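You operate a simulated robot arm through the tools that you are given. There is no shell and no other tool. Be economical: measure what you need, move in short steps, check, and stop when the job is done.

Carry out the task below with a simulated robot arm. There is one attempt and no reset: what you move stays moved.

JOB
Set the pointer to about 50 and run water down the sloping pipe.
Fine: slacken the grey table knob, slide the pointer, tighten the knob, then run the table tap till water leaves the pipe; tap off again. Where these are worked on the way, their far stop is far enough and under half their travel is too little: grey table knob.

Only the result counts: the job must be done as asked and must still hold three seconds after the hand-in. Knocking over, shifting, dropping, spilling or breaking anything else fails it.

ROBOT AND FRAMES
A 6-joint arm with a fingered hand, hanging from a carriage that runs on a rail from [-0.013, -2.163] to [0.002, 0.317] (x, y) and turns from -279 to 409 degrees about z. Base frame: it is fixed where the carriage stands at the start and does not move with it; the origin is on the floor, on the carriage's upright axis, x ahead of it, y to its left, z up; the surface under the hand at the start is at about z = 0.76. Lengths are in m, angles in degrees, forces in N, time in s.
With the tool pointing down near the work surface it reaches from about 0.1 to 0.6 m from the robot's upright axis, wherever it stands. Its first joint turns from -166.0 to 166.0 degrees. Places, roughly: clear cup [0.6, -0.2, 0.8]; grey table knob [0.5, 0.3, 0.8]; puddle [-2.8, -0.1, 0]; table tap knob [0.7, 0.5, 1]; wooden wedge [0.7, 0.2, 0.8]. Payload 4 kg.
Tool frame: the origin (TCP) lies between the finger pads and is the grasp point; the fingertips stand 0.029 m ahead of it; z points along the fingers, y is the line along which they close. Largest opening 0.1 m; the body of the gripper starts 0.034 m behind the TCP. The gripper is a hand of 5 fingers: y runs from the thumb to the fingers, the wrist lies at [-0.015, -0.114, -0.189] in the tool frame, and closing takes about 1.5 s.
Orientation is that of the tool frame in the base frame, as a unit quaternion [w, x, y, z]. With the fingers straight down and the wrist toward the robot, the tool's x, y and z point along [0, 1, 0], [1, 0, 0] and [0, 0, -1] of the base frame.

CONTROLS
- The arm moves only by the tool jog_arm. Its argument "rows" is a list of rows, each a list of 7 numbers: the shift along the tool's x, y, z in m, then the turn, a rotation vector about the tool's x, y, z in degrees, then the opening, from 0 (shut) to 1 (fully open). In form: [[x, y, z, rx, ry, rz, fingers], ...]. A call has 1 to 20 rows; each row shifts and turns the commanded pose from where the row before left it, along the tool's axes as they then stand. Rows are played at 5 a second. More than 0.05 m and 8.6 degrees between two rows, or a gripper value outside its range, and nothing of the call is played. A pose out of reach is approached as far as the arm can. The call stops where the force on the tool passes 90 N (or 10 N more than at its start, if that is more) or the arm is blocked; 0.2 s more then pass. Each finger travels about 0.108 m/s and halts on what it meets, pressing with about 32 N; the grip force reading is that of the motor and also rises with nothing between the fingers. The clock runs only during rows and for 0.2 s after the last one: add rows that do not move to give the fingers time. The reply holds the time, the measured pose of the TCP, the force on the tool along the base axes, the opening and the grip force, in the units named above and with some noise, with the torque about the TCP (base axes, N m) and any sound that the robot's microphone picked up.
- Cameras (640 x 400 px; columns grow to the right, rows downward): "scene" is now at [0.2626, 0.0208, 1.7329]; the picture's right is [0.31, -0.95, 0.00], its down [-0.82, -0.26, -0.50] and it looks along [0.48, 0.15, -0.86] (base axes); focal length 264 px, centre (320, 200). "wrist" rides on the gripper at [0.066, -0.086, -0.121] in the tool frame; the picture's right is [-0.76, 0.31, -0.58], its down [-0.59, -0.70, 0.40] and it looks along [-0.28, 0.64, 0.71] (tool axes); focal length 247 px, centre (320, 200). There is no depth. A picture from a camera that has moved, and an enlarged one, comes with that camera's place and axes in the base frame and with its lens.
- camera(camera): a new picture of that camera. The clock stands still meanwhile.
- lift_body(by): slides the trunk up (or, below 0, down) by that many m; the arm and the scene camera ride with it, the base frame stays. It gives what a move gives, with no picture.
- base_move(legs): drives the robot by 1 to 6 legs, each [ahead, left, turn to the left] in m, m and degrees, along the robot's own axes; the way and the turn of a leg run together, so that a leg with both is an arc; at most 1.5 m and 180 degrees a leg. The arm and the cameras ride along, it lands a little off, and it stops where it bumps. It keeps to its track: a leg is cut to what the track allows. It gives what a move gives.
- set_grasp(shape): the hand has 5 fingers and takes this shape, open, in about a second: jaw (thumb against the fingers, like two jaws); tri (thumb and two fingers); tip (a fingertip pinch); poke (one finger out to press); point (the index stretched); flat (the hand flat); cup (the hand cupped); fist (a fist). The gripper value then closes the fingers along that shape, each until it touches; the sizes above hold for jaw. It gives what a move gives, with no picture.
- head_to(pan, tilt): turns the head with the scene camera to pan (to the left, within 155 degrees either way) and tilt (down, from -29 to 69), counted from straight ahead of the robot. It gives what a move gives.
- close_up(camera, box): a new picture of the part [left, top, right, bottom] of that camera's present view, enlarged. The clock stands still meanwhile.
- close_job(): hands the job in; it is judged then, once.

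Work in short steps. Places have to be worked out from the pictures, the camera data and where the tool is seen: move nearer, look again, correct. Check each grasp and each placing, and mend what went wrong. You have 120 turns and 78 pictures in all, those below and enlarged ones among them. Open the gripper and draw the arm clear of the work before you hand the job in, unless the task says otherwise; then end with one line.

The tools are called after ">>>" by a JSON object that holds its "fn" and its "kwargs". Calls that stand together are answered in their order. jog_arm: Moves the arm, as the interface text tells. Its arguments: {"type":"object","properties":{"rows":{"type":"array","items":{"type":"array","items":{"type":"number"}}}},"required":["rows"]} The other tools are called the same way: lift_body (by) slides the trunk up or down; set_grasp (shape) gives the hand a shape; base_move (legs) drives the base; head_to (pan, tilt) turns the head that bears the scene camera; camera (camera) takes a picture; close_up (camera, box) takes an enlarged picture of a part of a camera's view; close_job () hands the job in.

At the start:

```text
time_s: 0.0
eef_pos: [0.5242, 0.4072, 1.3191]
ee_rot: [0.001, 0.707, 0.708, -0.001]
wrist_force: [-0.1, 0.3, 0.6]
moment: [0.02, -0.02, -0.01]
opening: 0.0998
grasp_force: 0.0
shape: jaw
trunk travel left (down, up): [-0.461, 0.139]
robot x, y, heading: [-0.0004, 0.0028, 0.0]
head pan, tilt: [17.8, 59.8]
```

scene: 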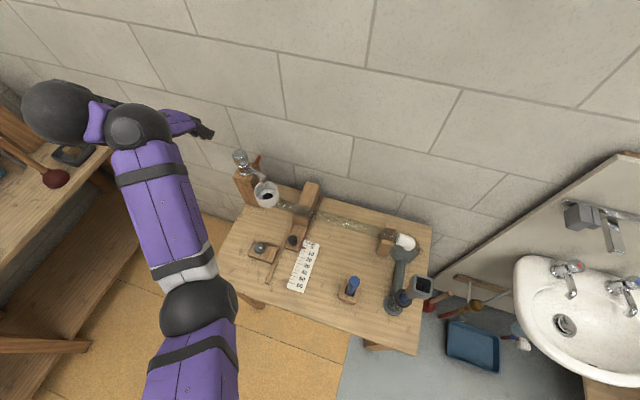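
wrist: 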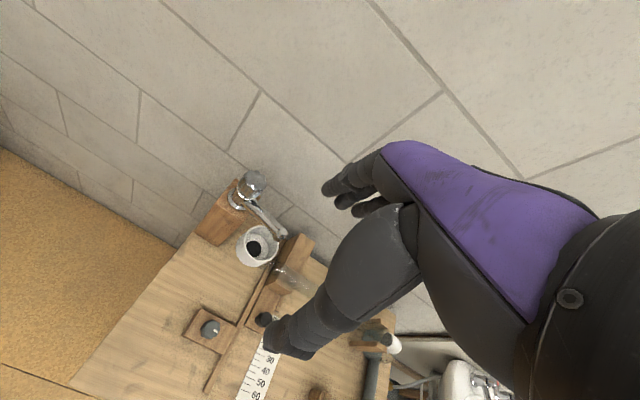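

The scene shows the table with tap, funnel, sloping pipe, wedge with pointer, scale and knobs. I take enlarged views to understand the mechanism.

>>> {"fn": "close_up", "kwargs": {"camera": "scene", "box": [210, 140, 350, 300]}}

>>> {"fn": "close_up", "kwargs": {"camera": "scene", "box": [300, 200, 450, 340]}}

>>> {"fn": "close_up", "kwargs": {"camera": "wrist", "box": [160, 150, 420, 400]}}

```text
2.50 times, centred on (280, 220) of scene
camera zoom: at [0.2626, 0.0208, 1.7329], right [0.31, -0.95, 0.0], down [-0.82, -0.26, -0.5], along [0.48, 0.15, -0.86], focal length 660 px, centre (420, 150)
```

zoom: 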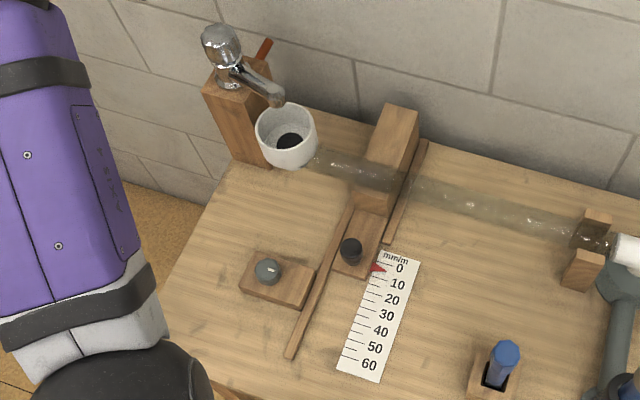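

```text
2.86 times, centred on (375, 270) of scene
camera zoom: at [0.2626, 0.0208, 1.7329], right [0.31, -0.95, 0.0], down [-0.82, -0.26, -0.5], along [0.48, 0.15, -0.86], focal length 754 px, centre (163, 0)
```

zoom: 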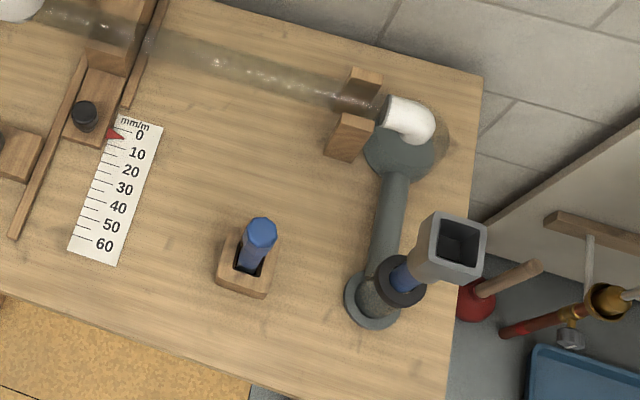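

```text
1.60 times, centred on (290, 275) of wrist
camera zoom: at [0.4387, 0.4723, 1.4399], right [0.31, -0.76, 0.58], down [-0.7, -0.59, -0.4], along [0.64, -0.28, -0.71], focal length 395 px, centre (368, 80)
```

zoom: 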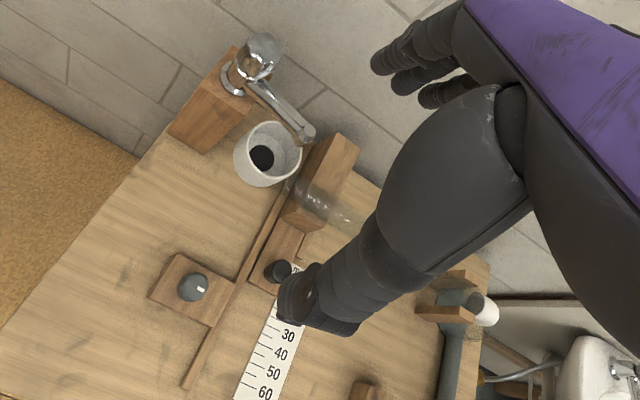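

The black knob sits on the sliding wedge at about (0.57, 0.22), the grey clamp knob at about (0.51, 0.33), and 50 on the scale is about 0.118 m toward me from 0. I drive the carriage left 0.2 m so the knobs come within reach.

>>> {"fn": "base_move", "kwargs": {"legs": [[0, 0.2, 0]]}}

>>> {"fn": "camera", "kwargs": {"camera": "wrist"}}

>>> {"fn": "camera", "kwargs": {"camera": "scene"}}

```text
time_s: 1.6
eef_pos: [0.5256, 0.6046, 1.3181]
ee_rot: [0.001, 0.707, 0.707, 0.001]
wrist_force: [0.2, 0.8, 0.4]
moment: [0.04, -0.04, -0.01]
opening: 0.1002
grasp_force: 0.0
shape: jaw
trunk travel left (down, up): [-0.461, 0.139]
robot x, y, heading: [-0.001, 0.1949, 0.1]
head pan, tilt: [17.8, 59.8]
```

```text
72 pictures are left
camera wrist: at [0.4396, 0.6706, 1.4398], right [0.31, -0.76, 0.58], down [-0.7, -0.59, -0.4], along [0.64, -0.28, -0.71], focal length 247 px, centre (320, 200)
```

wrist: 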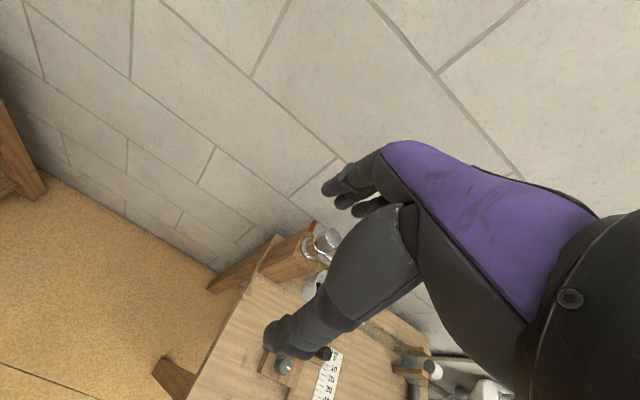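

```text
71 pictures are left
camera scene: at [0.2638, 0.219, 1.7329], right [0.31, -0.95, 0.0], down [-0.82, -0.26, -0.5], along [0.48, 0.15, -0.86], focal length 264 px, centre (320, 200)
```

scene: 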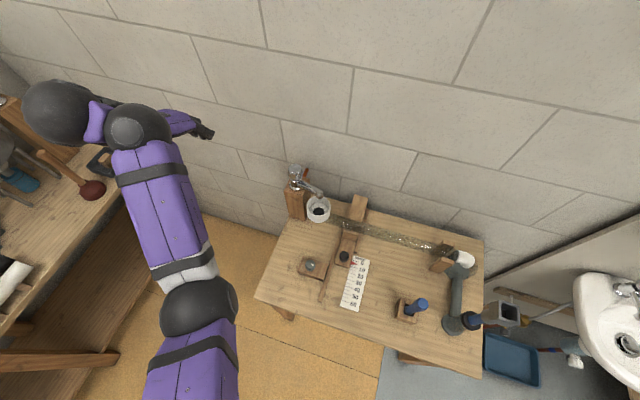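

Two viewpoints now allow triangulation; I take an enlarged view for pixel accuracy.

>>> {"fn": "close_up", "kwargs": {"camera": "scene", "box": [250, 150, 410, 310]}}

```text
2.50 times, centred on (330, 230) of scene
camera zoom: at [0.2638, 0.219, 1.7329], right [0.31, -0.95, 0.0], down [-0.82, -0.26, -0.5], along [0.48, 0.15, -0.86], focal length 660 px, centre (295, 125)
```

zoom: 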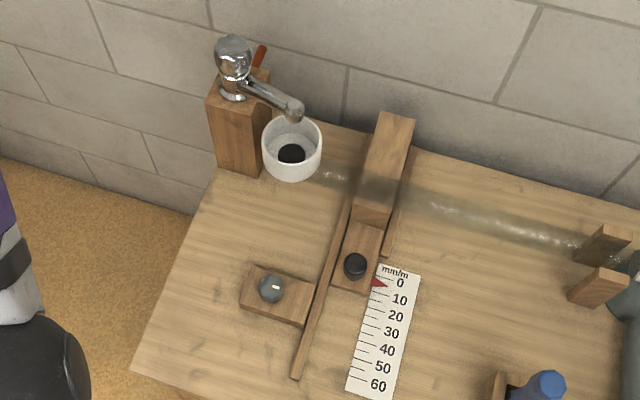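

Triangulated: grey knob (0.514, 0.330, 0.815), black knob (0.58, 0.227, 0.818), tap knob (0.741, 0.457, 1.017). I move the hand above the grey knob.

>>> {"fn": "jog_arm", "kwargs": {"rows": [[-0.0274, -0.0012, 0.0388, 0, 0, 0, 1], [-0.0274, -0.0012, 0.0388, 0, 0, 0, 1], [-0.0274, -0.0012, 0.0388, 0, 0, 0, 1], [-0.0274, -0.0012, 0.0388, 0, 0, 0, 1], [-0.0274, -0.0012, 0.0388, 0, 0, 0, 1], [-0.0274, -0.0012, 0.0388, 0, 0, 0, 1], [-0.0274, -0.0012, 0.0388, 0, 0, 0, 1], [-0.0274, -0.0012, 0.0388, 0, 0, 0, 1], [-0.0274, -0.0012, 0.0388, 0, 0, 0, 1], [-0.0274, -0.0012, 0.0388, 0, 0, 0, 1], [0, 0, 0, 0, 0, 0, 1]]}}

>>> {"fn": "camera", "kwargs": {"camera": "wrist"}}

>>> {"fn": "camera", "kwargs": {"camera": "scene"}}

```text
time_s: 4.0
eef_pos: [0.4417, 0.2996, 1.0841]
ee_rot: [0.0, 0.707, 0.708, -0.002]
wrist_force: [0.4, -0.7, -0.4]
moment: [0.0, -0.01, 0.03]
opening: 0.0997
grasp_force: 0.0
shape: jaw
out of reach, approached as far as the arm can: row 4, 5, 6, 7, 8, 9, 10
trunk travel left (down, up): [-0.461, 0.139]
robot x, y, heading: [0.0011, 0.1946, -0.0]
head pan, tilt: [17.8, 59.8]
```

```text
69 pictures are left
camera wrist: at [0.3566, 0.3656, 1.2063], right [0.31, -0.76, 0.58], down [-0.7, -0.59, -0.4], along [0.64, -0.28, -0.72], focal length 247 px, centre (320, 200)
```

wrist: 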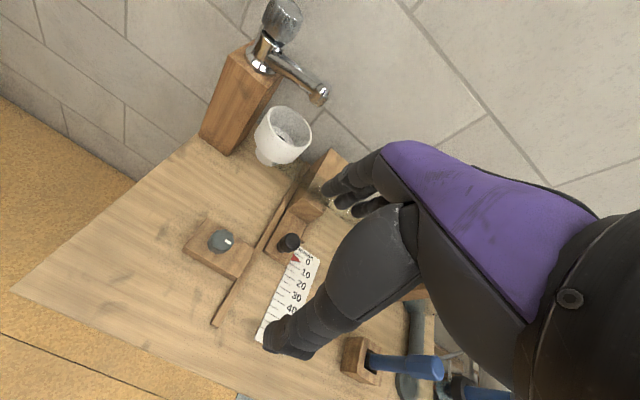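

```text
68 pictures are left
camera scene: at [0.2637, 0.219, 1.7329], right [0.31, -0.95, 0.0], down [-0.82, -0.26, -0.5], along [0.48, 0.15, -0.86], focal length 264 px, centre (320, 200)
```

scene: 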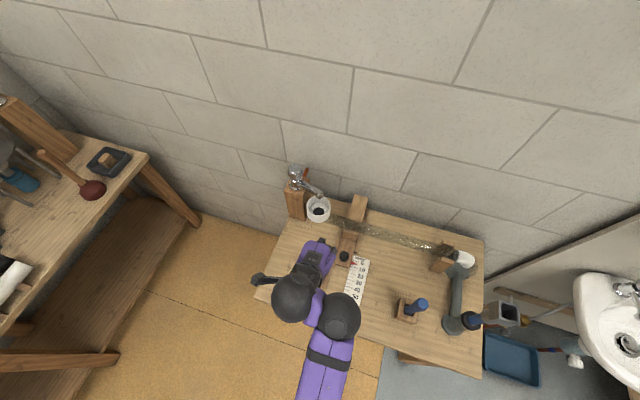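

The arm ran out of downward reach, so I lower the trunk 0.2 m; the hand stays above the table (tips at about 0.855).

>>> {"fn": "lift_body", "kwargs": {"by": -0.2}}

>>> {"fn": "camera", "kwargs": {"camera": "wrist"}}

```text
time_s: 6.2
eef_pos: [0.4402, 0.2995, 0.8858]
ee_rot: [-0.001, 0.706, 0.708, -0.001]
wrist_force: [0.0, -0.6, -0.8]
moment: [0.0, 0.01, 0.03]
opening: 0.1001
grasp_force: 0.1
shape: jaw
trunk travel left (down, up): [-0.261, 0.339]
robot x, y, heading: [0.0008, 0.1981, 0.2]
head pan, tilt: [17.8, 59.8]
```

```text
67 pictures are left
camera wrist: at [0.3569, 0.3659, 1.0065], right [0.31, -0.76, 0.58], down [-0.7, -0.59, -0.4], along [0.64, -0.28, -0.72], focal length 247 px, centre (320, 200)
```

wrist: 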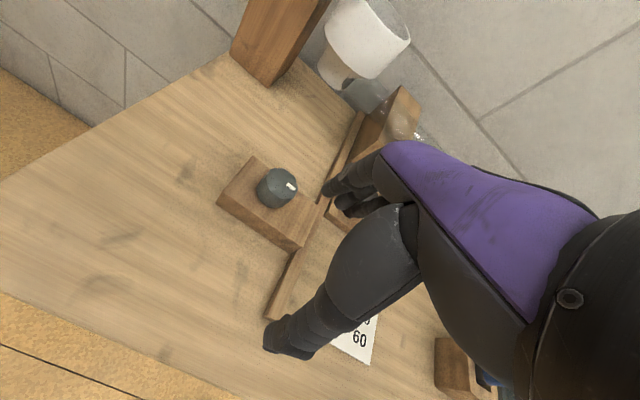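

Grey knob refined to about (0.511, 0.334), top about 0.825, about 4 cm wide. I move above it and pre-rotate the hand clockwise 40° so that I have room for an anticlockwise turn.

>>> {"fn": "jog_arm", "kwargs": {"rows": [[0.0115, 0.0237, -0.005, 0, 0, 0, 1], [0.0115, 0.0237, -0.005, 0, 0, 0, 1], [0.0115, 0.0237, -0.005, 0, 0, 0, 1], [0, 0, 0, 0, 0, 8, 1], [0, 0, 0, 0, 0, 8, 1], [0, 0, 0, 0, 0, 8, 1], [0, 0, 0, 0, 0, 8, 1], [0, 0, 0, 0, 0, 8, 1], [0, 0, 0, 0, 0, 0, 1]]}}

>>> {"fn": "camera", "kwargs": {"camera": "wrist"}}

>>> {"fn": "camera", "kwargs": {"camera": "scene"}}

```text
time_s: 8.2
eef_pos: [0.524, 0.3061, 0.8957]
ee_rot: [-0.021, 0.901, 0.433, 0.006]
wrist_force: [0.9, 0.3, -0.6]
moment: [0.06, 0.04, 0.02]
opening: 0.0999
grasp_force: 0.0
shape: jaw
out of reach, approached as far as the arm can: row 2, 3, 7, 8
trunk travel left (down, up): [-0.261, 0.339]
robot x, y, heading: [-0.002, 0.1958, 0.2]
head pan, tilt: [17.8, 59.8]
```

```text
66 pictures are left
camera wrist: at [0.4992, 0.406, 1.021], right [-0.23, -0.81, 0.55], down [-0.92, 0.0, -0.39], along [0.32, -0.59, -0.74], focal length 247 px, centre (320, 200)
```

wrist: 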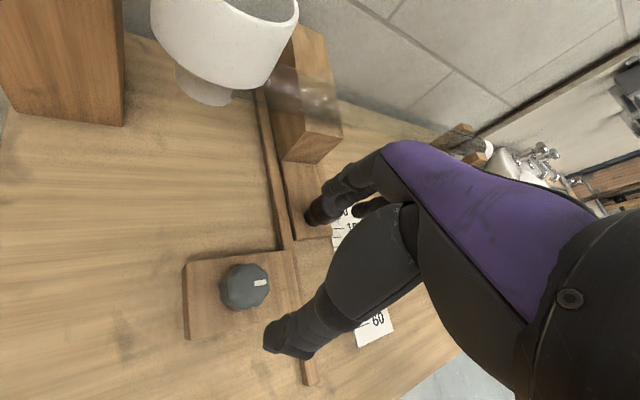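

```text
65 pictures are left
camera scene: at [0.2639, 0.2189, 1.5329], right [0.31, -0.95, 0.0], down [-0.82, -0.26, -0.5], along [0.48, 0.15, -0.86], focal length 264 px, centre (320, 200)
```

scene: 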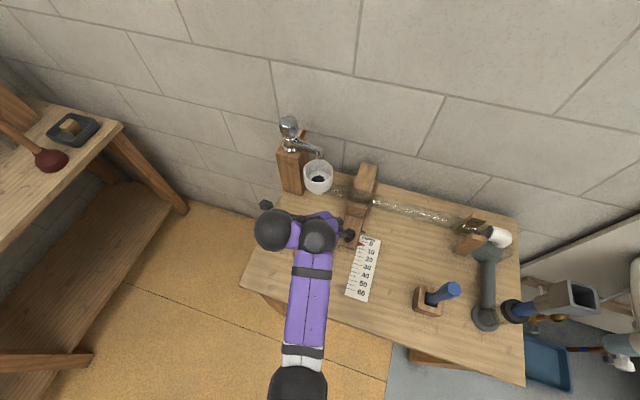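

The pose is limited by reach, so I raise the hand, drive the carriage a bit farther left and lower the trunk further.

>>> {"fn": "jog_arm", "kwargs": {"rows": [[0, 0, -0.04, 0, 0, 0, 1], [0, 0, -0.04, 0, 0, 0, 1], [0, 0, -0.04, 0, 0, 0, 1], [0, 0, -0.03, 0, 0, 0, 1]]}}

>>> {"fn": "lift_body", "kwargs": {"by": -0.14}}

>>> {"fn": "base_move", "kwargs": {"legs": [[0, 0.1, 0]]}}

>>> {"fn": "camera", "kwargs": {"camera": "wrist"}}

```text
time_s: 9.2
eef_pos: [0.5831, 0.2432, 0.9796]
ee_rot: [-0.005, 0.904, 0.427, 0.002]
wrist_force: [0.6, 0.4, 0.3]
moment: [0.0, 0.01, 0.0]
opening: 0.0999
grasp_force: 0.1
shape: jaw
out of reach, approached as far as the arm can: row 1, 2, 3, 4
trunk travel left (down, up): [-0.261, 0.339]
robot x, y, heading: [-0.0012, 0.1987, 0.0]
head pan, tilt: [17.8, 59.8]
```

```text
time_s: 10.8
eef_pos: [0.5825, 0.2449, 0.8393]
ee_rot: [-0.007, 0.904, 0.427, 0.004]
wrist_force: [-0.1, 0.3, 0.4]
moment: [-0.01, 0.01, -0.01]
opening: 0.0998
grasp_force: 0.0
shape: jaw
trunk travel left (down, up): [-0.121, 0.479]
robot x, y, heading: [0.003, 0.2001, -0.2]
head pan, tilt: [17.8, 59.8]
```

```text
time_s: 12.0
eef_pos: [0.5833, 0.3422, 0.8403]
ee_rot: [-0.006, 0.904, 0.426, 0.003]
wrist_force: [0.1, 0.3, 0.3]
moment: [0.01, -0.01, -0.02]
opening: 0.0999
grasp_force: 0.0
shape: jaw
trunk travel left (down, up): [-0.121, 0.479]
robot x, y, heading: [-0.0002, 0.2938, -0.1]
head pan, tilt: [17.8, 59.8]
```

```text
64 pictures are left
camera wrist: at [0.5601, 0.4465, 0.9622], right [-0.24, -0.79, 0.57], down [-0.92, 0.0, -0.4], along [0.31, -0.62, -0.72], focal length 247 px, centre (320, 200)
```

wrist: 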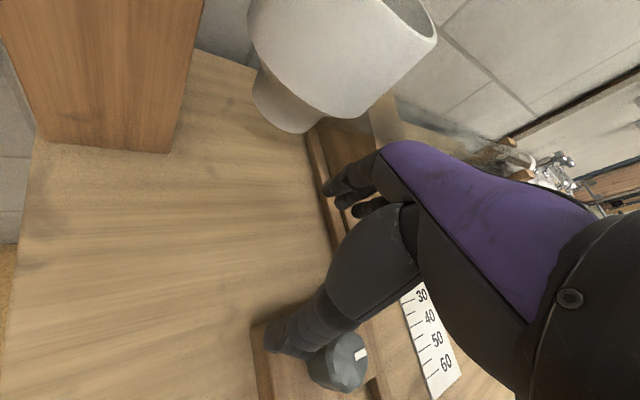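

The hand is low now, next to the knob; I raise it straight up 0.06 m and re-read the pose, then look.

>>> {"fn": "jog_arm", "kwargs": {"rows": [[0, 0, -0.03, 0, 0, 0, 1], [0, 0, -0.03, 0, 0, 0, 1], [0, 0, 0, 0, 0, 0, 1]]}}

>>> {"fn": "camera", "kwargs": {"camera": "wrist"}}

>>> {"fn": "camera", "kwargs": {"camera": "scene"}}

```text
time_s: 12.8
eef_pos: [0.6051, 0.3272, 0.8799]
ee_rot: [-0.009, 0.904, 0.428, 0.004]
wrist_force: [-0.1, 0.3, -0.1]
moment: [-0.02, 0.01, -0.01]
opening: 0.0997
grasp_force: 0.1
shape: jaw
out of reach, approached as far as the arm can: row 1, 2
trunk travel left (down, up): [-0.121, 0.479]
robot x, y, heading: [0.003, 0.2926, 0.1]
head pan, tilt: [17.8, 59.8]
```

```text
63 pictures are left
camera wrist: at [0.5797, 0.4305, 1.0022], right [-0.24, -0.79, 0.56], down [-0.92, 0.0, -0.4], along [0.32, -0.61, -0.72], focal length 247 px, centre (320, 200)
```

wrist: 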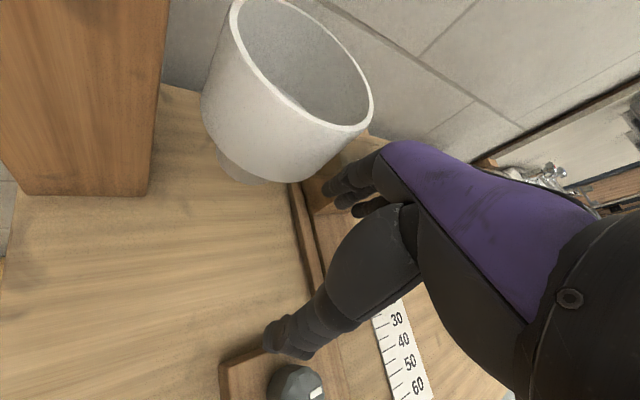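

```text
62 pictures are left
camera scene: at [0.2645, 0.3165, 1.3929], right [0.31, -0.95, 0.0], down [-0.82, -0.26, -0.5], along [0.48, 0.15, -0.86], focal length 264 px, centre (320, 200)
```

scene: 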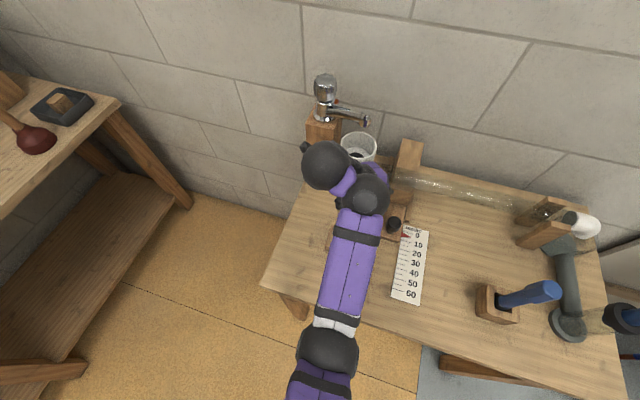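

Upward motion is oddly flagged as out of reach in this rotated pose, so I undo the wrist rotation and see where the arm settles.

>>> {"fn": "jog_arm", "kwargs": {"rows": [[0, 0, 0, 0, 0, -8, 1], [0, 0, 0, 0, 0, -8, 1], [0, 0, 0, 0, 0, -8, 1], [0, 0, 0, 0, 0, -8, 1], [0, 0, 0, 0, 0, -8, 1], [0, 0, 0, 0, 0, 0, 1]]}}

```text
time_s: 14.2
eef_pos: [0.6027, 0.3227, 0.8769]
ee_rot: [-0.005, 0.705, 0.709, 0.001]
wrist_force: [-15.0, -16.8, 0.1]
moment: [0.12, 0.07, -0.95]
opening: 0.0963
grasp_force: 0.0
shape: jaw
trunk travel left (down, up): [-0.121, 0.479]
robot x, y, heading: [0.0012, 0.293, -0.2]
head pan, tilt: [17.8, 59.8]
```

A sideways force of about 22 N shows the fingers touch something (pipe/funnel); I back off toward the robot at once.

>>> {"fn": "jog_arm", "kwargs": {"rows": [[0, -0.02, 0, 0, 0, 0, 1], [0, -0.03, 0, 0, 0, 0, 1], [0, -0.03, -0.01, 0, 0, 0, 1], [0, 0, 0, 0, 0, 0, 1]]}}

>>> {"fn": "camera", "kwargs": {"camera": "wrist"}}

>>> {"fn": "camera", "kwargs": {"camera": "scene"}}

```text
time_s: 15.2
eef_pos: [0.5258, 0.3248, 0.8872]
ee_rot: [-0.004, 0.704, 0.71, 0.004]
wrist_force: [-0.8, -0.8, 0.3]
moment: [0.0, 0.0, 0.0]
opening: 0.1
grasp_force: 0.0
shape: jaw
trunk travel left (down, up): [-0.121, 0.479]
robot x, y, heading: [-0.0007, 0.2974, -0.1]
head pan, tilt: [17.8, 59.8]
```

```text
61 pictures are left
camera wrist: at [0.4392, 0.3895, 1.0094], right [0.31, -0.76, 0.57], down [-0.7, -0.59, -0.41], along [0.64, -0.27, -0.72], focal length 247 px, centre (320, 200)
```

wrist: 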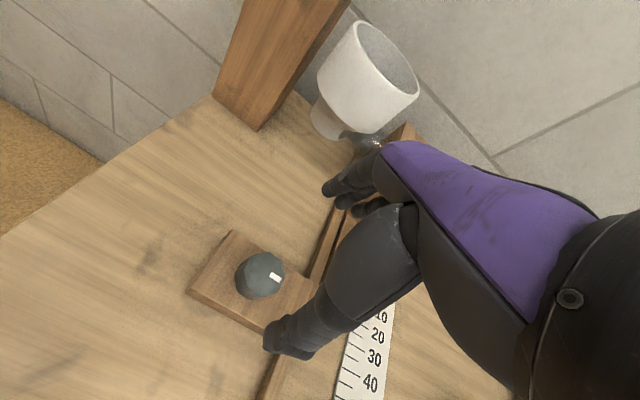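

```text
60 pictures are left
camera scene: at [0.2644, 0.3166, 1.3929], right [0.31, -0.95, 0.0], down [-0.82, -0.26, -0.5], along [0.48, 0.15, -0.86], focal length 264 px, centre (320, 200)
```

scene: 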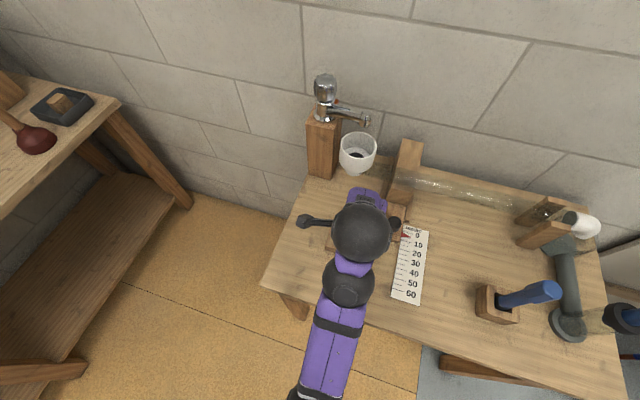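

The unrotated pose works freely. The knob re-measures at (0.510, 0.335); I centre over it and descend to TCP z ≈ 0.832.

>>> {"fn": "jog_arm", "kwargs": {"rows": [[0.01, -0.016, 0, 0, 0, 0, 1], [0, 0, 0.015, 0, 0, 0, 1], [0, 0, 0.02, 0, 0, 0, 1], [0, 0, 0.02, 0, 0, 0, 1], [0, 0, 0, 0, 0, 0, 1]]}}

>>> {"fn": "camera", "kwargs": {"camera": "wrist"}}

```text
time_s: 16.4
eef_pos: [0.5092, 0.3358, 0.833]
ee_rot: [-0.004, 0.704, 0.71, 0.004]
wrist_force: [-1.5, -0.9, 0.0]
moment: [-0.01, -0.02, 0.0]
opening: 0.0998
grasp_force: 0.0
shape: jaw
trunk travel left (down, up): [-0.121, 0.479]
robot x, y, heading: [-0.0, 0.2945, 0.2]
head pan, tilt: [17.8, 59.8]
```

```text
59 pictures are left
camera wrist: at [0.423, 0.4, 0.9551], right [0.31, -0.76, 0.57], down [-0.7, -0.59, -0.41], along [0.64, -0.27, -0.72], focal length 247 px, centre (320, 200)
```

wrist: 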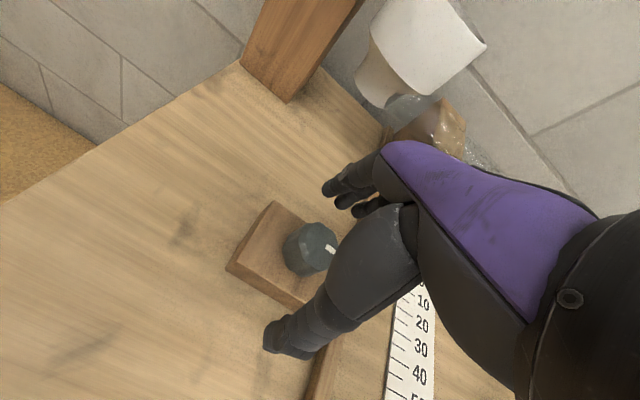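

The knob is centred between thumb and fingers (0.508, 0.338). I lower 1 cm more and close.

>>> {"fn": "jog_arm", "kwargs": {"rows": [[0.002, 0, 0.01, 0, 0, 0, 1], [0, 0, 0, 0, 0, 0, 0.6], [0, 0, 0, 0, 0, 0, 0.3], [0, 0, 0, 0, 0, 0, 0], [0, 0, 0, 0, 0, 0, 0], [0, 0, 0, 0, 0, 0, 0], [0, 0, 0, 0, 0, 0, 0]]}}

>>> {"fn": "camera", "kwargs": {"camera": "wrist"}}

```text
time_s: 18.0
eef_pos: [0.5092, 0.3381, 0.8235]
ee_rot: [-0.005, 0.705, 0.709, 0.004]
wrist_force: [-2.2, 0.7, 1.6]
moment: [0.01, -0.02, 0.01]
opening: 0.0281
grasp_force: 31.9
shape: jaw
trunk travel left (down, up): [-0.121, 0.479]
robot x, y, heading: [0.002, 0.2993, 0.0]
head pan, tilt: [17.8, 59.8]
```

```text
58 pictures are left
camera wrist: at [0.423, 0.4018, 0.9452], right [0.31, -0.76, 0.57], down [-0.7, -0.59, -0.41], along [0.64, -0.27, -0.72], focal length 247 px, centre (320, 200)
```

wrist: 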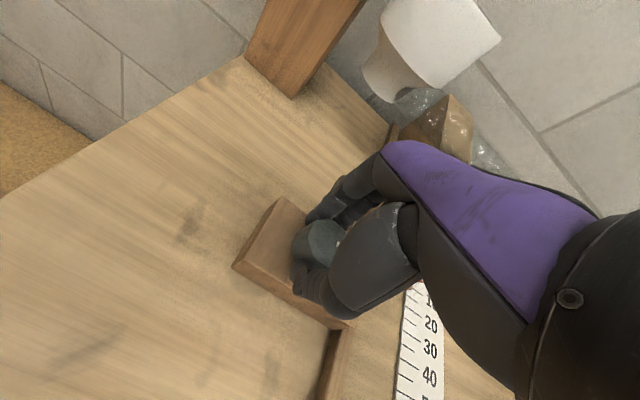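

Grip holds at 28 mm opening. I try an anticlockwise turn (tool rz negative) in small steps, watching the torque.

>>> {"fn": "jog_arm", "kwargs": {"rows": [[0, 0, 0, 0, 0, -5, 0], [0, 0, 0, 0, 0, -5, 0], [0, 0, 0, 0, 0, -5, 0], [0, 0, 0, 0, 0, -5, 0], [0, 0, 0, 0, 0, 0, 0]]}}

```text
time_s: 19.2
eef_pos: [0.5081, 0.338, 0.8238]
ee_rot: [-0.004, 0.57, 0.822, 0.005]
wrist_force: [-4.0, -3.4, -1.7]
moment: [-0.05, 0.05, 0.01]
opening: 0.0276
grasp_force: 31.6
shape: jaw
trunk travel left (down, up): [-0.121, 0.479]
robot x, y, heading: [0.0028, 0.296, -0.1]
head pan, tilt: [17.8, 59.8]
```

It turned with little torque; I continue.

>>> {"fn": "jog_arm", "kwargs": {"rows": [[0, 0, 0, 0, 0, -8, 0], [0, 0, 0, 0, 0, -8, 0], [0, 0, 0, 0, 0, -8, 0], [0, 0, 0, 0, 0, -8, 0], [0, 0, 0, 0, 0, -8, 0], [0, 0, 0, 0, 0, 0, 0]]}}

>>> {"fn": "camera", "kwargs": {"camera": "wrist"}}

```text
time_s: 19.5
eef_pos: [0.5098, 0.337, 0.8235]
ee_rot: [-0.01, 0.57, 0.821, 0.011]
wrist_force: [33.8, 25.1, -4.1]
moment: [-3.81, 5.39, -4.25]
opening: 0.0276
grasp_force: 32.1
shape: jaw
trunk travel left (down, up): [-0.121, 0.479]
robot x, y, heading: [0.0014, 0.2903, -0.2]
head pan, tilt: [17.8, 59.8]
stopped in row 1: the force on the tool passed its limit at 341 N (the readings are from after the stop); the commanded pose is now the measured one
```

```text
57 pictures are left
camera wrist: at [0.4068, 0.3648, 0.9456], right [0.55, -0.62, 0.56], down [-0.45, -0.79, -0.42], along [0.7, -0.02, -0.72], focal length 247 px, centre (320, 200)
```

wrist: 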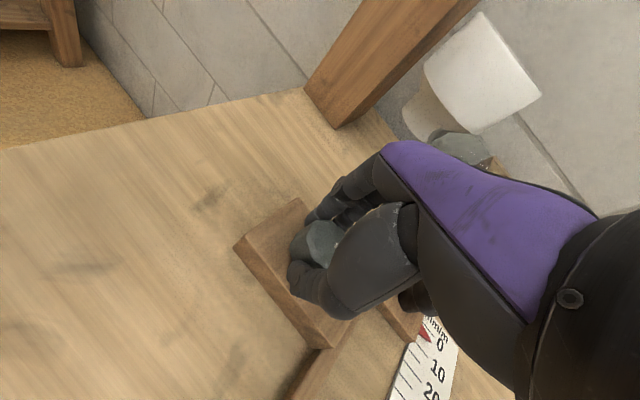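

A hard stop with a big force spike; I look at the scene to see what is touching.

>>> {"fn": "camera", "kwargs": {"camera": "scene"}}

>>> {"fn": "close_up", "kwargs": {"camera": "wrist", "box": [230, 170, 480, 400]}}

```text
56 pictures are left
camera scene: at [0.2635, 0.3161, 1.3927], right [0.3, -0.95, 0.0], down [-0.82, -0.26, -0.5], along [0.48, 0.15, -0.86], focal length 264 px, centre (320, 200)
```

scene: 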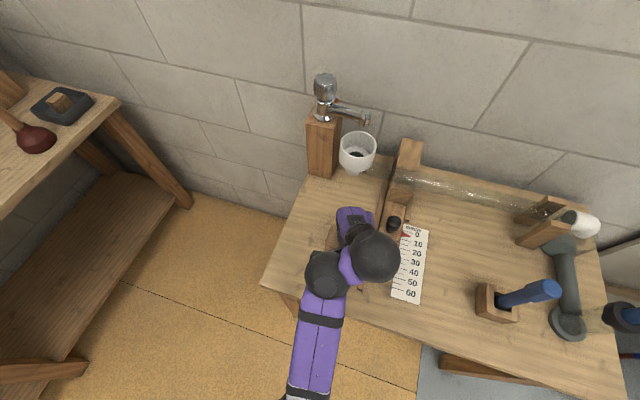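

```text
1.74 times, centred on (355, 285) of wrist
camera zoom: at [0.4068, 0.3648, 0.9456], right [0.55, -0.62, 0.56], down [-0.45, -0.79, -0.42], along [0.7, -0.02, -0.72], focal length 430 px, centre (259, 52)
```

zoom: 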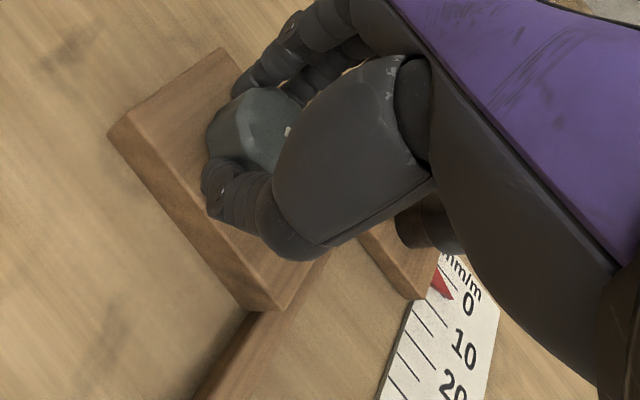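

The moment suggests contact high up near the wrist rather than at the knob. I open the fingers, lift clear, and check how far the knob mark turned.

>>> {"fn": "jog_arm", "kwargs": {"rows": [[0, 0, 0, 0, 0, 0, 0.5], [0, 0, 0, 0, 0, 0, 1], [0, 0, 0, 0, 0, 0, 1], [0, 0, 0, 0, 0, 0, 1], [0, 0, -0.02, 0, 0, 0, 1], [0, 0, -0.02, 0, 0, 0, 1], [0, 0, -0.02, 0, 0, 0, 1]]}}

>>> {"fn": "camera", "kwargs": {"camera": "wrist"}}

```text
time_s: 21.1
eef_pos: [0.5111, 0.3366, 0.8835]
ee_rot: [-0.01, 0.568, 0.823, 0.011]
wrist_force: [0.3, 0.0, -0.1]
moment: [0.01, 0.01, -0.01]
opening: 0.1002
grasp_force: 0.1
shape: jaw
trunk travel left (down, up): [-0.121, 0.479]
robot x, y, heading: [-0.0006, 0.2955, -0.2]
head pan, tilt: [17.8, 59.8]
```

```text
54 pictures are left
camera wrist: at [0.4076, 0.3639, 1.0065], right [0.56, -0.61, 0.56], down [-0.45, -0.79, -0.42], along [0.7, -0.02, -0.72], focal length 247 px, centre (320, 200)
```

wrist: 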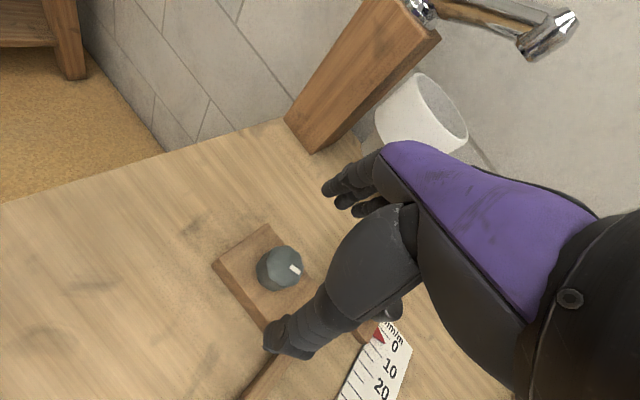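

I zoom on the knob mark.

>>> {"fn": "close_up", "kwargs": {"camera": "wrist", "box": [230, 220, 330, 310]}}

```text
4.44 times, centred on (280, 265) of wrist
camera zoom: at [0.4076, 0.3639, 1.0065], right [0.56, -0.61, 0.56], down [-0.45, -0.79, -0.42], along [0.7, -0.02, -0.72], focal length 1098 px, centre (498, -89)
```

zoom: 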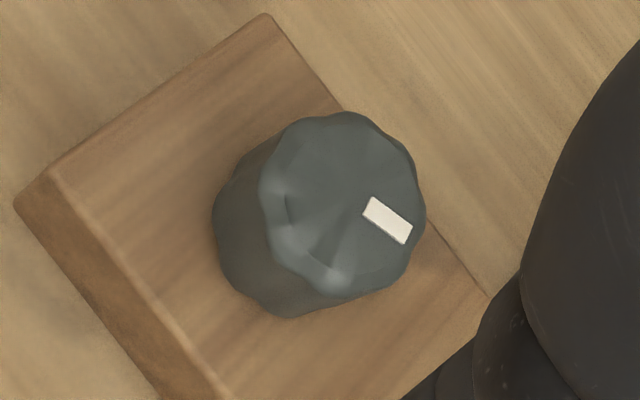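

The mark appears to have followed the hand. I test in the air whether the wrist can turn farther anticlockwise.

>>> {"fn": "jog_arm", "kwargs": {"rows": [[0, 0, -0.01, 0, 0, -6, 1], [0, 0, 0, 0, 0, -6, 1], [0, 0, 0, 0, 0, -6, 1], [0, 0, 0, 0, 0, -6, 1], [0, 0, 0, 0, 0, 0, 1]]}}

```text
time_s: 21.5
eef_pos: [0.512, 0.3353, 0.8929]
ee_rot: [-0.013, 0.539, 0.842, 0.018]
wrist_force: [21.3, 27.9, 12.2]
moment: [-3.55, 4.55, -3.65]
opening: 0.0999
grasp_force: 0.1
shape: jaw
out of reach, approached as far as the arm can: row 2
trunk travel left (down, up): [-0.121, 0.479]
robot x, y, heading: [-0.001, 0.2959, -0.0]
head pan, tilt: [17.8, 59.8]
stopped in row 2: the force on the tool passed its limit at 275 N (the readings are from after the stop); the commanded pose is now the measured one
```

So the wrist itself (arm against hand) limits the anticlockwise turn at yaw ≈ +22°; the knob isn't at its stop. I'll ratchet: rotate back clockwise in the air to yaw ≈ −28°, and check position.

>>> {"fn": "jog_arm", "kwargs": {"rows": [[0, 0, 0, 0, 0, 8, 1], [0, 0, 0, 0, 0, 8, 1], [0, 0, 0, 0, 0, 8, 1], [0, 0, 0, 0, 0, 8, 1], [0, 0, 0, 0, 0, 8, 1], [0, 0, 0, 0, 0, 8, 1], [0, 0, 0, 0, 0, 5, 1], [0, 0, 0, 0, 0, 0, 1]]}}

```text
time_s: 23.3
eef_pos: [0.52, 0.3309, 0.8852]
ee_rot: [-0.018, 0.856, 0.516, 0.011]
wrist_force: [0.4, 0.1, -0.4]
moment: [0.01, -0.02, 0.02]
opening: 0.0997
grasp_force: 0.0
shape: jaw
out of reach, approached as far as the arm can: row 7
trunk travel left (down, up): [-0.121, 0.479]
robot x, y, heading: [0.0043, 0.2935, 0.2]
head pan, tilt: [17.8, 59.8]
```

Yaw −28° is the clockwise limit here. I back off to −25°, descend on the knob and grip.

>>> {"fn": "jog_arm", "kwargs": {"rows": [[0.001, -0.0125, 0, 0, 0, -3, 1], [0, 0, 0.02, 0, 0, 0, 1], [0, 0, 0.02, 0, 0, 0, 1], [0, 0, 0.021, 0, 0, 0, 1], [0, 0, 0, 0, 0, 0, 0.5], [0, 0, 0, 0, 0, 0, 0], [0, 0, 0, 0, 0, 0, 0], [0, 0, 0, 0, 0, 0, 0], [0, 0, 0, 0, 0, 0, 0], [0, 0, 0, 0, 0, 0, 0]]}}

>>> {"fn": "camera", "kwargs": {"camera": "wrist"}}

```text
time_s: 25.5
eef_pos: [0.5077, 0.3413, 0.8233]
ee_rot: [-0.018, 0.843, 0.537, 0.009]
wrist_force: [-1.5, 1.9, -0.7]
moment: [-0.01, -0.06, 0.0]
opening: 0.0279
grasp_force: 32.2
shape: jaw
trunk travel left (down, up): [-0.121, 0.479]
robot x, y, heading: [0.006, 0.2993, -0.0]
head pan, tilt: [17.8, 59.8]
```

```text
52 pictures are left
camera wrist: at [0.4588, 0.4326, 0.9486], right [-0.04, -0.84, 0.54], down [-0.89, -0.22, -0.41], along [0.46, -0.5, -0.74], focal length 247 px, centre (320, 200)
```

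wrist: 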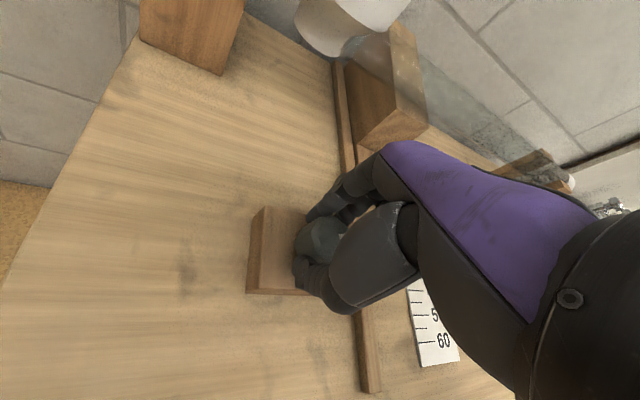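

Gripped. I turn anticlockwise 42°, staying within the wrist range.

>>> {"fn": "jog_arm", "kwargs": {"rows": [[0, 0, 0, 0, 0, -6, 0], [0, 0, 0, 0, 0, -6, 0], [0, 0, 0, 0, 0, -6, 0], [0, 0, 0, 0, 0, -6, 0], [0, 0, 0, 0, 0, -6, 0], [0, 0, 0, 0, 0, -6, 0], [0, 0, 0, 0, 0, -6, 0], [0, 0, 0, 0, 0, 0, 0]]}}

```text
time_s: 27.3
eef_pos: [0.506, 0.3379, 0.8226]
ee_rot: [-0.013, 0.595, 0.803, 0.015]
wrist_force: [-12.8, -6.5, 3.0]
moment: [-0.18, 0.44, -0.08]
opening: 0.0275
grasp_force: 32.1
shape: jaw
trunk travel left (down, up): [-0.121, 0.479]
robot x, y, heading: [0.0034, 0.2956, 0.0]
head pan, tilt: [17.8, 59.8]
```

Turned to yaw +17° without a hard stop. I release, lift, return to yaw −25° and check the mark.

>>> {"fn": "jog_arm", "kwargs": {"rows": [[0, 0, 0, 0, 0, 0, 0.5], [0, 0, 0, 0, 0, 0, 1], [0, 0, 0, 0, 0, 0, 1], [0, 0, 0, 0, 0, 0, 1], [0, 0, -0.02, 0, 0, 0, 1], [0, 0, -0.02, 0, 0, 0, 1], [0, 0, -0.02, 0, 0, 0, 1], [0, 0, 0, 0, 0, 7, 1], [0, 0, 0, 0, 0, 7, 1], [0, 0, 0, 0, 0, 7, 1], [0, 0, 0, 0, 0, 7, 1], [0, 0, 0, 0, 0, 7, 1], [0, 0, 0, 0, 0, 7, 1], [0, 0, 0, 0, 0, 0, 1]]}}

>>> {"fn": "close_up", "kwargs": {"camera": "wrist", "box": [200, 220, 330, 340]}}

```text
time_s: 30.3
eef_pos: [0.5087, 0.3372, 0.8842]
ee_rot: [-0.018, 0.844, 0.537, 0.01]
wrist_force: [0.7, -0.2, -0.1]
moment: [0.01, 0.01, -0.03]
opening: 0.0999
grasp_force: 0.2
shape: jaw
trunk travel left (down, up): [-0.121, 0.479]
robot x, y, heading: [0.0039, 0.2929, 0.3]
head pan, tilt: [17.8, 59.8]
```

```text
3.33 times, centred on (265, 280) of wrist
camera zoom: at [0.4592, 0.4291, 1.0088], right [-0.04, -0.84, 0.54], down [-0.89, -0.22, -0.41], along [0.46, -0.5, -0.73], focal length 823 px, centre (503, -67)
```

zoom: 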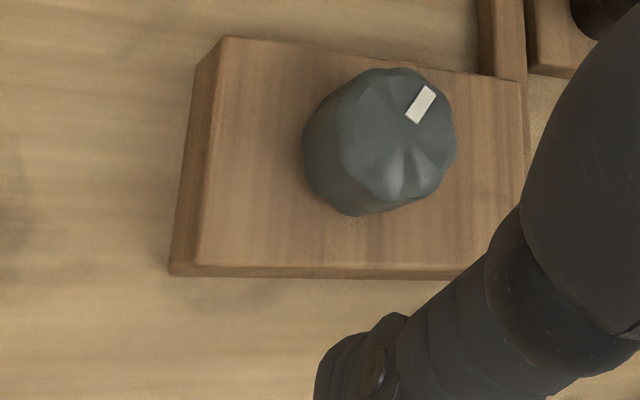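

The mark advanced about 40°, so the knob follows. I do another stroke.

>>> {"fn": "jog_arm", "kwargs": {"rows": [[0, 0, 0.02, 0, 0, 0, 1], [0, 0, 0.02, 0, 0, 0, 1], [0, 0, 0.021, 0, 0, 0, 1], [0, 0, 0, 0, 0, 0, 0.5], [0, 0, 0, 0, 0, 0, 0], [0, 0, 0, 0, 0, 0, 0], [0, 0, 0, 0, 0, 0, 0], [0, 0, 0, 0, 0, 0, 0], [0, 0, 0, 0, 0, 0, 0], [0, 0, 0, 0, 0, -6, 0], [0, 0, 0, 0, 0, -6, 0], [0, 0, 0, 0, 0, -6, 0], [0, 0, 0, 0, 0, -6, 0], [0, 0, 0, 0, 0, -6, 0], [0, 0, 0, 0, 0, -6, 0], [0, 0, 0, 0, 0, -6, 0], [0, 0, 0, 0, 0, 0, 0]]}}

>>> {"fn": "jog_arm", "kwargs": {"rows": [[0, 0, 0, 0, 0, 0, 0.5], [0, 0, 0, 0, 0, 0, 1], [0, 0, 0, 0, 0, 0, 1], [0, 0, 0, 0, 0, 0, 1], [0, 0, -0.02, 0, 0, 0, 1], [0, 0, -0.02, 0, 0, 0, 1], [0, 0, -0.02, 0, 0, 0, 1], [0, 0, 0, 0, 0, 7, 1], [0, 0, 0, 0, 0, 7, 1], [0, 0, 0, 0, 0, 7, 1], [0, 0, 0, 0, 0, 7, 1], [0, 0, 0, 0, 0, 7, 1], [0, 0, 0, 0, 0, 7, 1], [0, 0, 0, 0, 0, 0, 1]]}}

>>> {"fn": "close_up", "kwargs": {"camera": "wrist", "box": [200, 220, 330, 340]}}

```text
time_s: 33.9
eef_pos: [0.5076, 0.3377, 0.8229]
ee_rot: [-0.013, 0.596, 0.803, 0.015]
wrist_force: [-10.1, -8.3, 8.9]
moment: [-0.19, 0.37, -0.12]
opening: 0.0272
grasp_force: 32.1
shape: jaw
trunk travel left (down, up): [-0.121, 0.479]
robot x, y, heading: [0.0022, 0.2981, 0.1]
head pan, tilt: [17.8, 59.8]
```

```text
time_s: 36.9
eef_pos: [0.5081, 0.3367, 0.883]
ee_rot: [-0.018, 0.844, 0.536, 0.011]
wrist_force: [0.0, -0.9, 0.2]
moment: [-0.01, -0.03, -0.01]
opening: 0.0996
grasp_force: 0.2
shape: jaw
trunk travel left (down, up): [-0.121, 0.479]
robot x, y, heading: [0.0001, 0.2944, -0.1]
head pan, tilt: [17.8, 59.8]
```

```text
3.33 times, centred on (265, 280) of wrist
camera zoom: at [0.4595, 0.429, 1.0083], right [-0.04, -0.84, 0.54], down [-0.89, -0.22, -0.41], along [0.46, -0.5, -0.73], focal length 823 px, centre (503, -67)
```

zoom: 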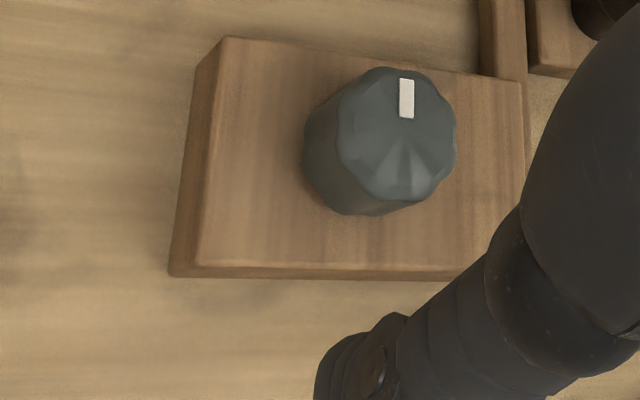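

The mark moved only about 30° this time; it's now pointing forward (about 90° in total), possibly at the stop. One more stroke to check.

>>> {"fn": "jog_arm", "kwargs": {"rows": [[0, 0, 0.02, 0, 0, 0, 1], [0, 0, 0.02, 0, 0, 0, 1], [0, 0, 0.02, 0, 0, 0, 1], [0, 0, 0, 0, 0, 0, 0.5], [0, 0, 0, 0, 0, 0, 0], [0, 0, 0, 0, 0, 0, 0], [0, 0, 0, 0, 0, 0, 0], [0, 0, 0, 0, 0, 0, 0], [0, 0, 0, 0, 0, 0, 0], [0, 0, 0, 0, 0, -6, 0], [0, 0, 0, 0, 0, -6, 0], [0, 0, 0, 0, 0, -6, 0], [0, 0, 0, 0, 0, -6, 0], [0, 0, 0, 0, 0, -6, 0], [0, 0, 0, 0, 0, 0, 0]]}}

>>> {"fn": "jog_arm", "kwargs": {"rows": [[0, 0, 0, 0, 0, 0, 0.5], [0, 0, 0, 0, 0, 0, 1], [0, 0, 0, 0, 0, 0, 1], [0, 0, 0, 0, 0, 0, 1], [0, 0, -0.02, 0, 0, 0, 1], [0, 0, -0.02, 0, 0, 0, 1], [0, 0, -0.02, 0, 0, 0, 1], [0, 0, 0, 0, 0, 6, 1], [0, 0, 0, 0, 0, 6, 1], [0, 0, 0, 0, 0, 6, 1], [0, 0, 0, 0, 0, 6, 1], [0, 0, 0, 0, 0, 6, 1], [0, 0, 0, 0, 0, 0, 1]]}}

>>> {"fn": "close_up", "kwargs": {"camera": "wrist", "box": [200, 220, 330, 340]}}

```text
time_s: 40.1
eef_pos: [0.5078, 0.3418, 0.823]
ee_rot: [-0.015, 0.675, 0.738, 0.015]
wrist_force: [-1.2, 4.5, -6.9]
moment: [0.06, -0.06, 0.01]
opening: 0.0251
grasp_force: 32.2
shape: jaw
trunk travel left (down, up): [-0.121, 0.479]
robot x, y, heading: [-0.0022, 0.3009, -0.1]
head pan, tilt: [17.8, 59.8]
```

```text
time_s: 42.9
eef_pos: [0.5098, 0.3375, 0.8832]
ee_rot: [-0.018, 0.844, 0.536, 0.011]
wrist_force: [0.7, 0.9, -0.1]
moment: [0.04, -0.02, 0.0]
opening: 0.0998
grasp_force: 0.1
shape: jaw
trunk travel left (down, up): [-0.121, 0.479]
robot x, y, heading: [0.004, 0.2969, -0.1]
head pan, tilt: [17.8, 59.8]
```

```text
3.33 times, centred on (265, 280) of wrist
camera zoom: at [0.4597, 0.4291, 1.0082], right [-0.04, -0.84, 0.54], down [-0.89, -0.22, -0.41], along [0.46, -0.5, -0.73], focal length 823 px, centre (503, -67)
```

zoom: 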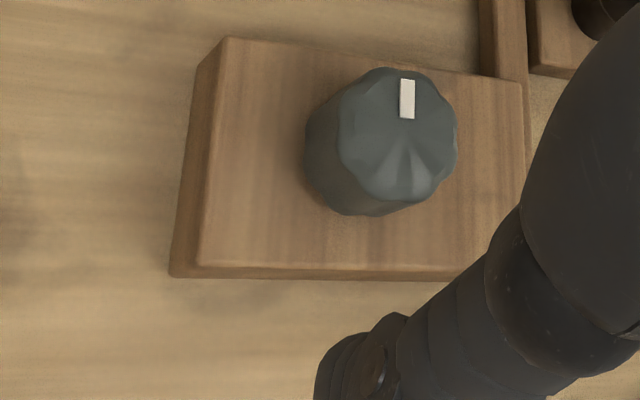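

The knob is at its stop (90° turned, slack). Next I rotate to yaw 0, raise and move toward the black knob on the slider, staying short of it to look.

>>> {"fn": "jog_arm", "kwargs": {"rows": [[0, 0, -0.02, 0, 0, -5, 1], [0, 0, -0.02, 0, 0, -5, 1], [0, 0, 0, 0, 0, -5, 1], [0, 0, 0, 0, 0, -5, 1], [0, 0, 0, 0, 0, -5, 1], [-0.037, 0, 0, 0, 0, 0, 1], [-0.037, 0, 0, 0, 0, 0, 1], [-0.037, 0, 0, 0, 0, 0, 1], [0, 0, 0, 0, 0, 0, 1]]}}

>>> {"fn": "camera", "kwargs": {"camera": "wrist"}}

>>> {"fn": "camera", "kwargs": {"camera": "scene"}}

```text
time_s: 44.9
eef_pos: [0.5081, 0.2252, 0.9171]
ee_rot: [-0.015, 0.707, 0.707, 0.014]
wrist_force: [0.0, -0.1, 0.7]
moment: [-0.01, 0.0, -0.01]
opening: 0.0998
grasp_force: 0.1
shape: jaw
trunk travel left (down, up): [-0.121, 0.479]
robot x, y, heading: [0.0013, 0.2971, 0.1]
head pan, tilt: [17.8, 59.8]
```

```text
48 pictures are left
camera wrist: at [0.4233, 0.2856, 1.0412], right [0.31, -0.78, 0.54], down [-0.7, -0.57, -0.42], along [0.64, -0.25, -0.73], focal length 247 px, centre (320, 200)
```

wrist: 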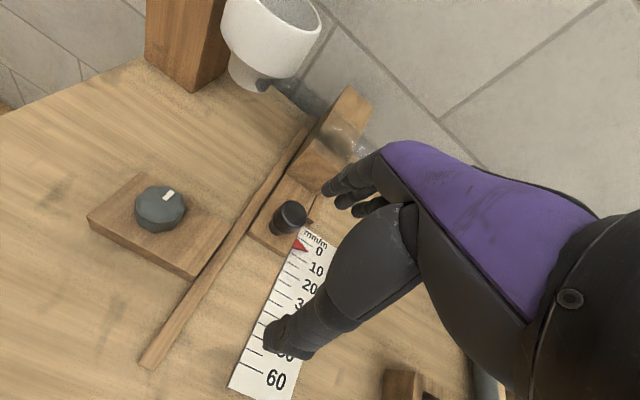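

```text
47 pictures are left
camera scene: at [0.2644, 0.3166, 1.3929], right [0.31, -0.95, 0.0], down [-0.82, -0.26, -0.5], along [0.48, 0.15, -0.86], focal length 264 px, centre (320, 200)
```

scene: 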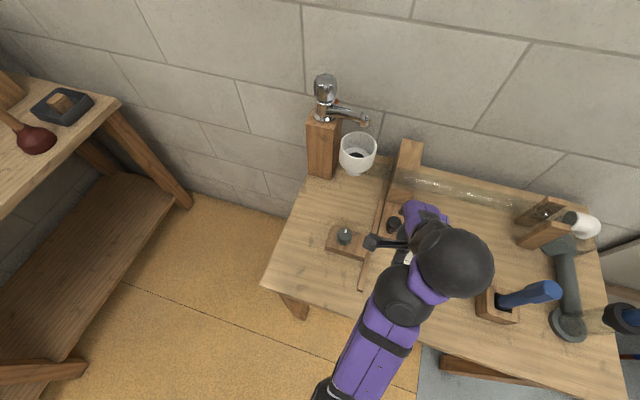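

The slider's tall part starts at x≈0.657, leaving space behind the black knob (0.577, 0.229). I approach with a part-open hand and descend to z≈0.845 first.

>>> {"fn": "jog_arm", "kwargs": {"rows": [[0.004, 0.03, 0, 0, 0, 0, 0.8], [0, 0.03, 0, 0, 0, 0, 0.65], [0, 0, 0.025, 0, 0, 0, 0.65], [0, 0, 0.025, 0, 0, 0, 0.65], [0, 0, 0.02, 0, 0, 0, 0.65], [0, 0, 0, 0, 0, 0, 0.65]]}}

>>> {"fn": "camera", "kwargs": {"camera": "wrist"}}

```text
time_s: 46.3
eef_pos: [0.5676, 0.2314, 0.8492]
ee_rot: [-0.015, 0.707, 0.707, 0.013]
wrist_force: [0.0, 0.1, 0.4]
moment: [-0.02, 0.0, 0.05]
opening: 0.0651
grasp_force: 0.1
shape: jaw
trunk travel left (down, up): [-0.121, 0.479]
robot x, y, heading: [0.001, 0.2952, 0.0]
head pan, tilt: [17.8, 59.8]
```

```text
46 pictures are left
camera wrist: at [0.4828, 0.2925, 0.973], right [0.31, -0.78, 0.55], down [-0.7, -0.57, -0.42], along [0.64, -0.25, -0.73], focal length 247 px, centre (320, 200)
```

wrist: 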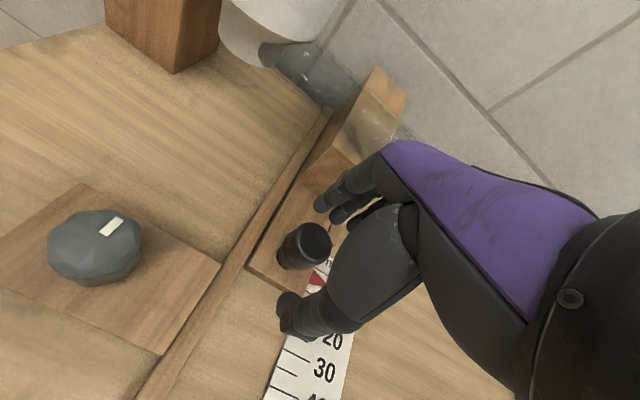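

The knob is between thumb and fingers. I descend 1.6 cm and close.

>>> {"fn": "jog_arm", "kwargs": {"rows": [[0.003, 0.003, 0.016, 0, 0, 0, 0.65], [0, 0, 0, 0, 0, 0, 0.3], [0, 0, 0, 0, 0, 0, 0], [0, 0, 0, 0, 0, 0, 0], [0, 0, 0, 0, 0, 0, 0], [0, 0, 0, 0, 0, 0, 0]]}}

>>> {"fn": "camera", "kwargs": {"camera": "wrist"}}

```text
time_s: 47.7
eef_pos: [0.571, 0.2346, 0.8322]
ee_rot: [-0.015, 0.707, 0.707, 0.015]
wrist_force: [-0.3, 3.3, -0.5]
moment: [0.03, -0.14, 0.06]
opening: 0.0246
grasp_force: 32.3
shape: jaw
trunk travel left (down, up): [-0.121, 0.479]
robot x, y, heading: [0.0056, 0.2981, 0.2]
head pan, tilt: [17.8, 59.8]
```

```text
45 pictures are left
camera wrist: at [0.4856, 0.2963, 0.9567], right [0.31, -0.78, 0.54], down [-0.7, -0.57, -0.42], along [0.64, -0.25, -0.73], focal length 247 px, centre (320, 200)
```

wrist: 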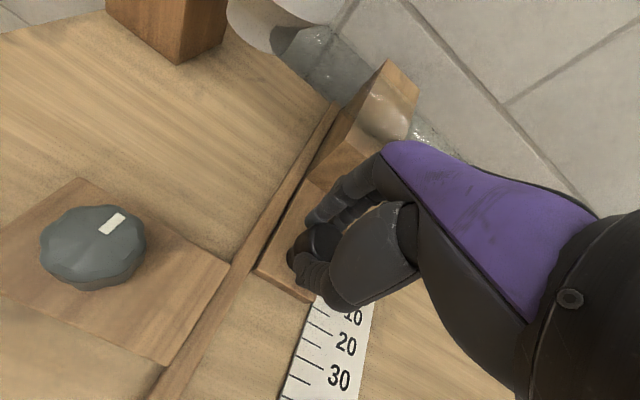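

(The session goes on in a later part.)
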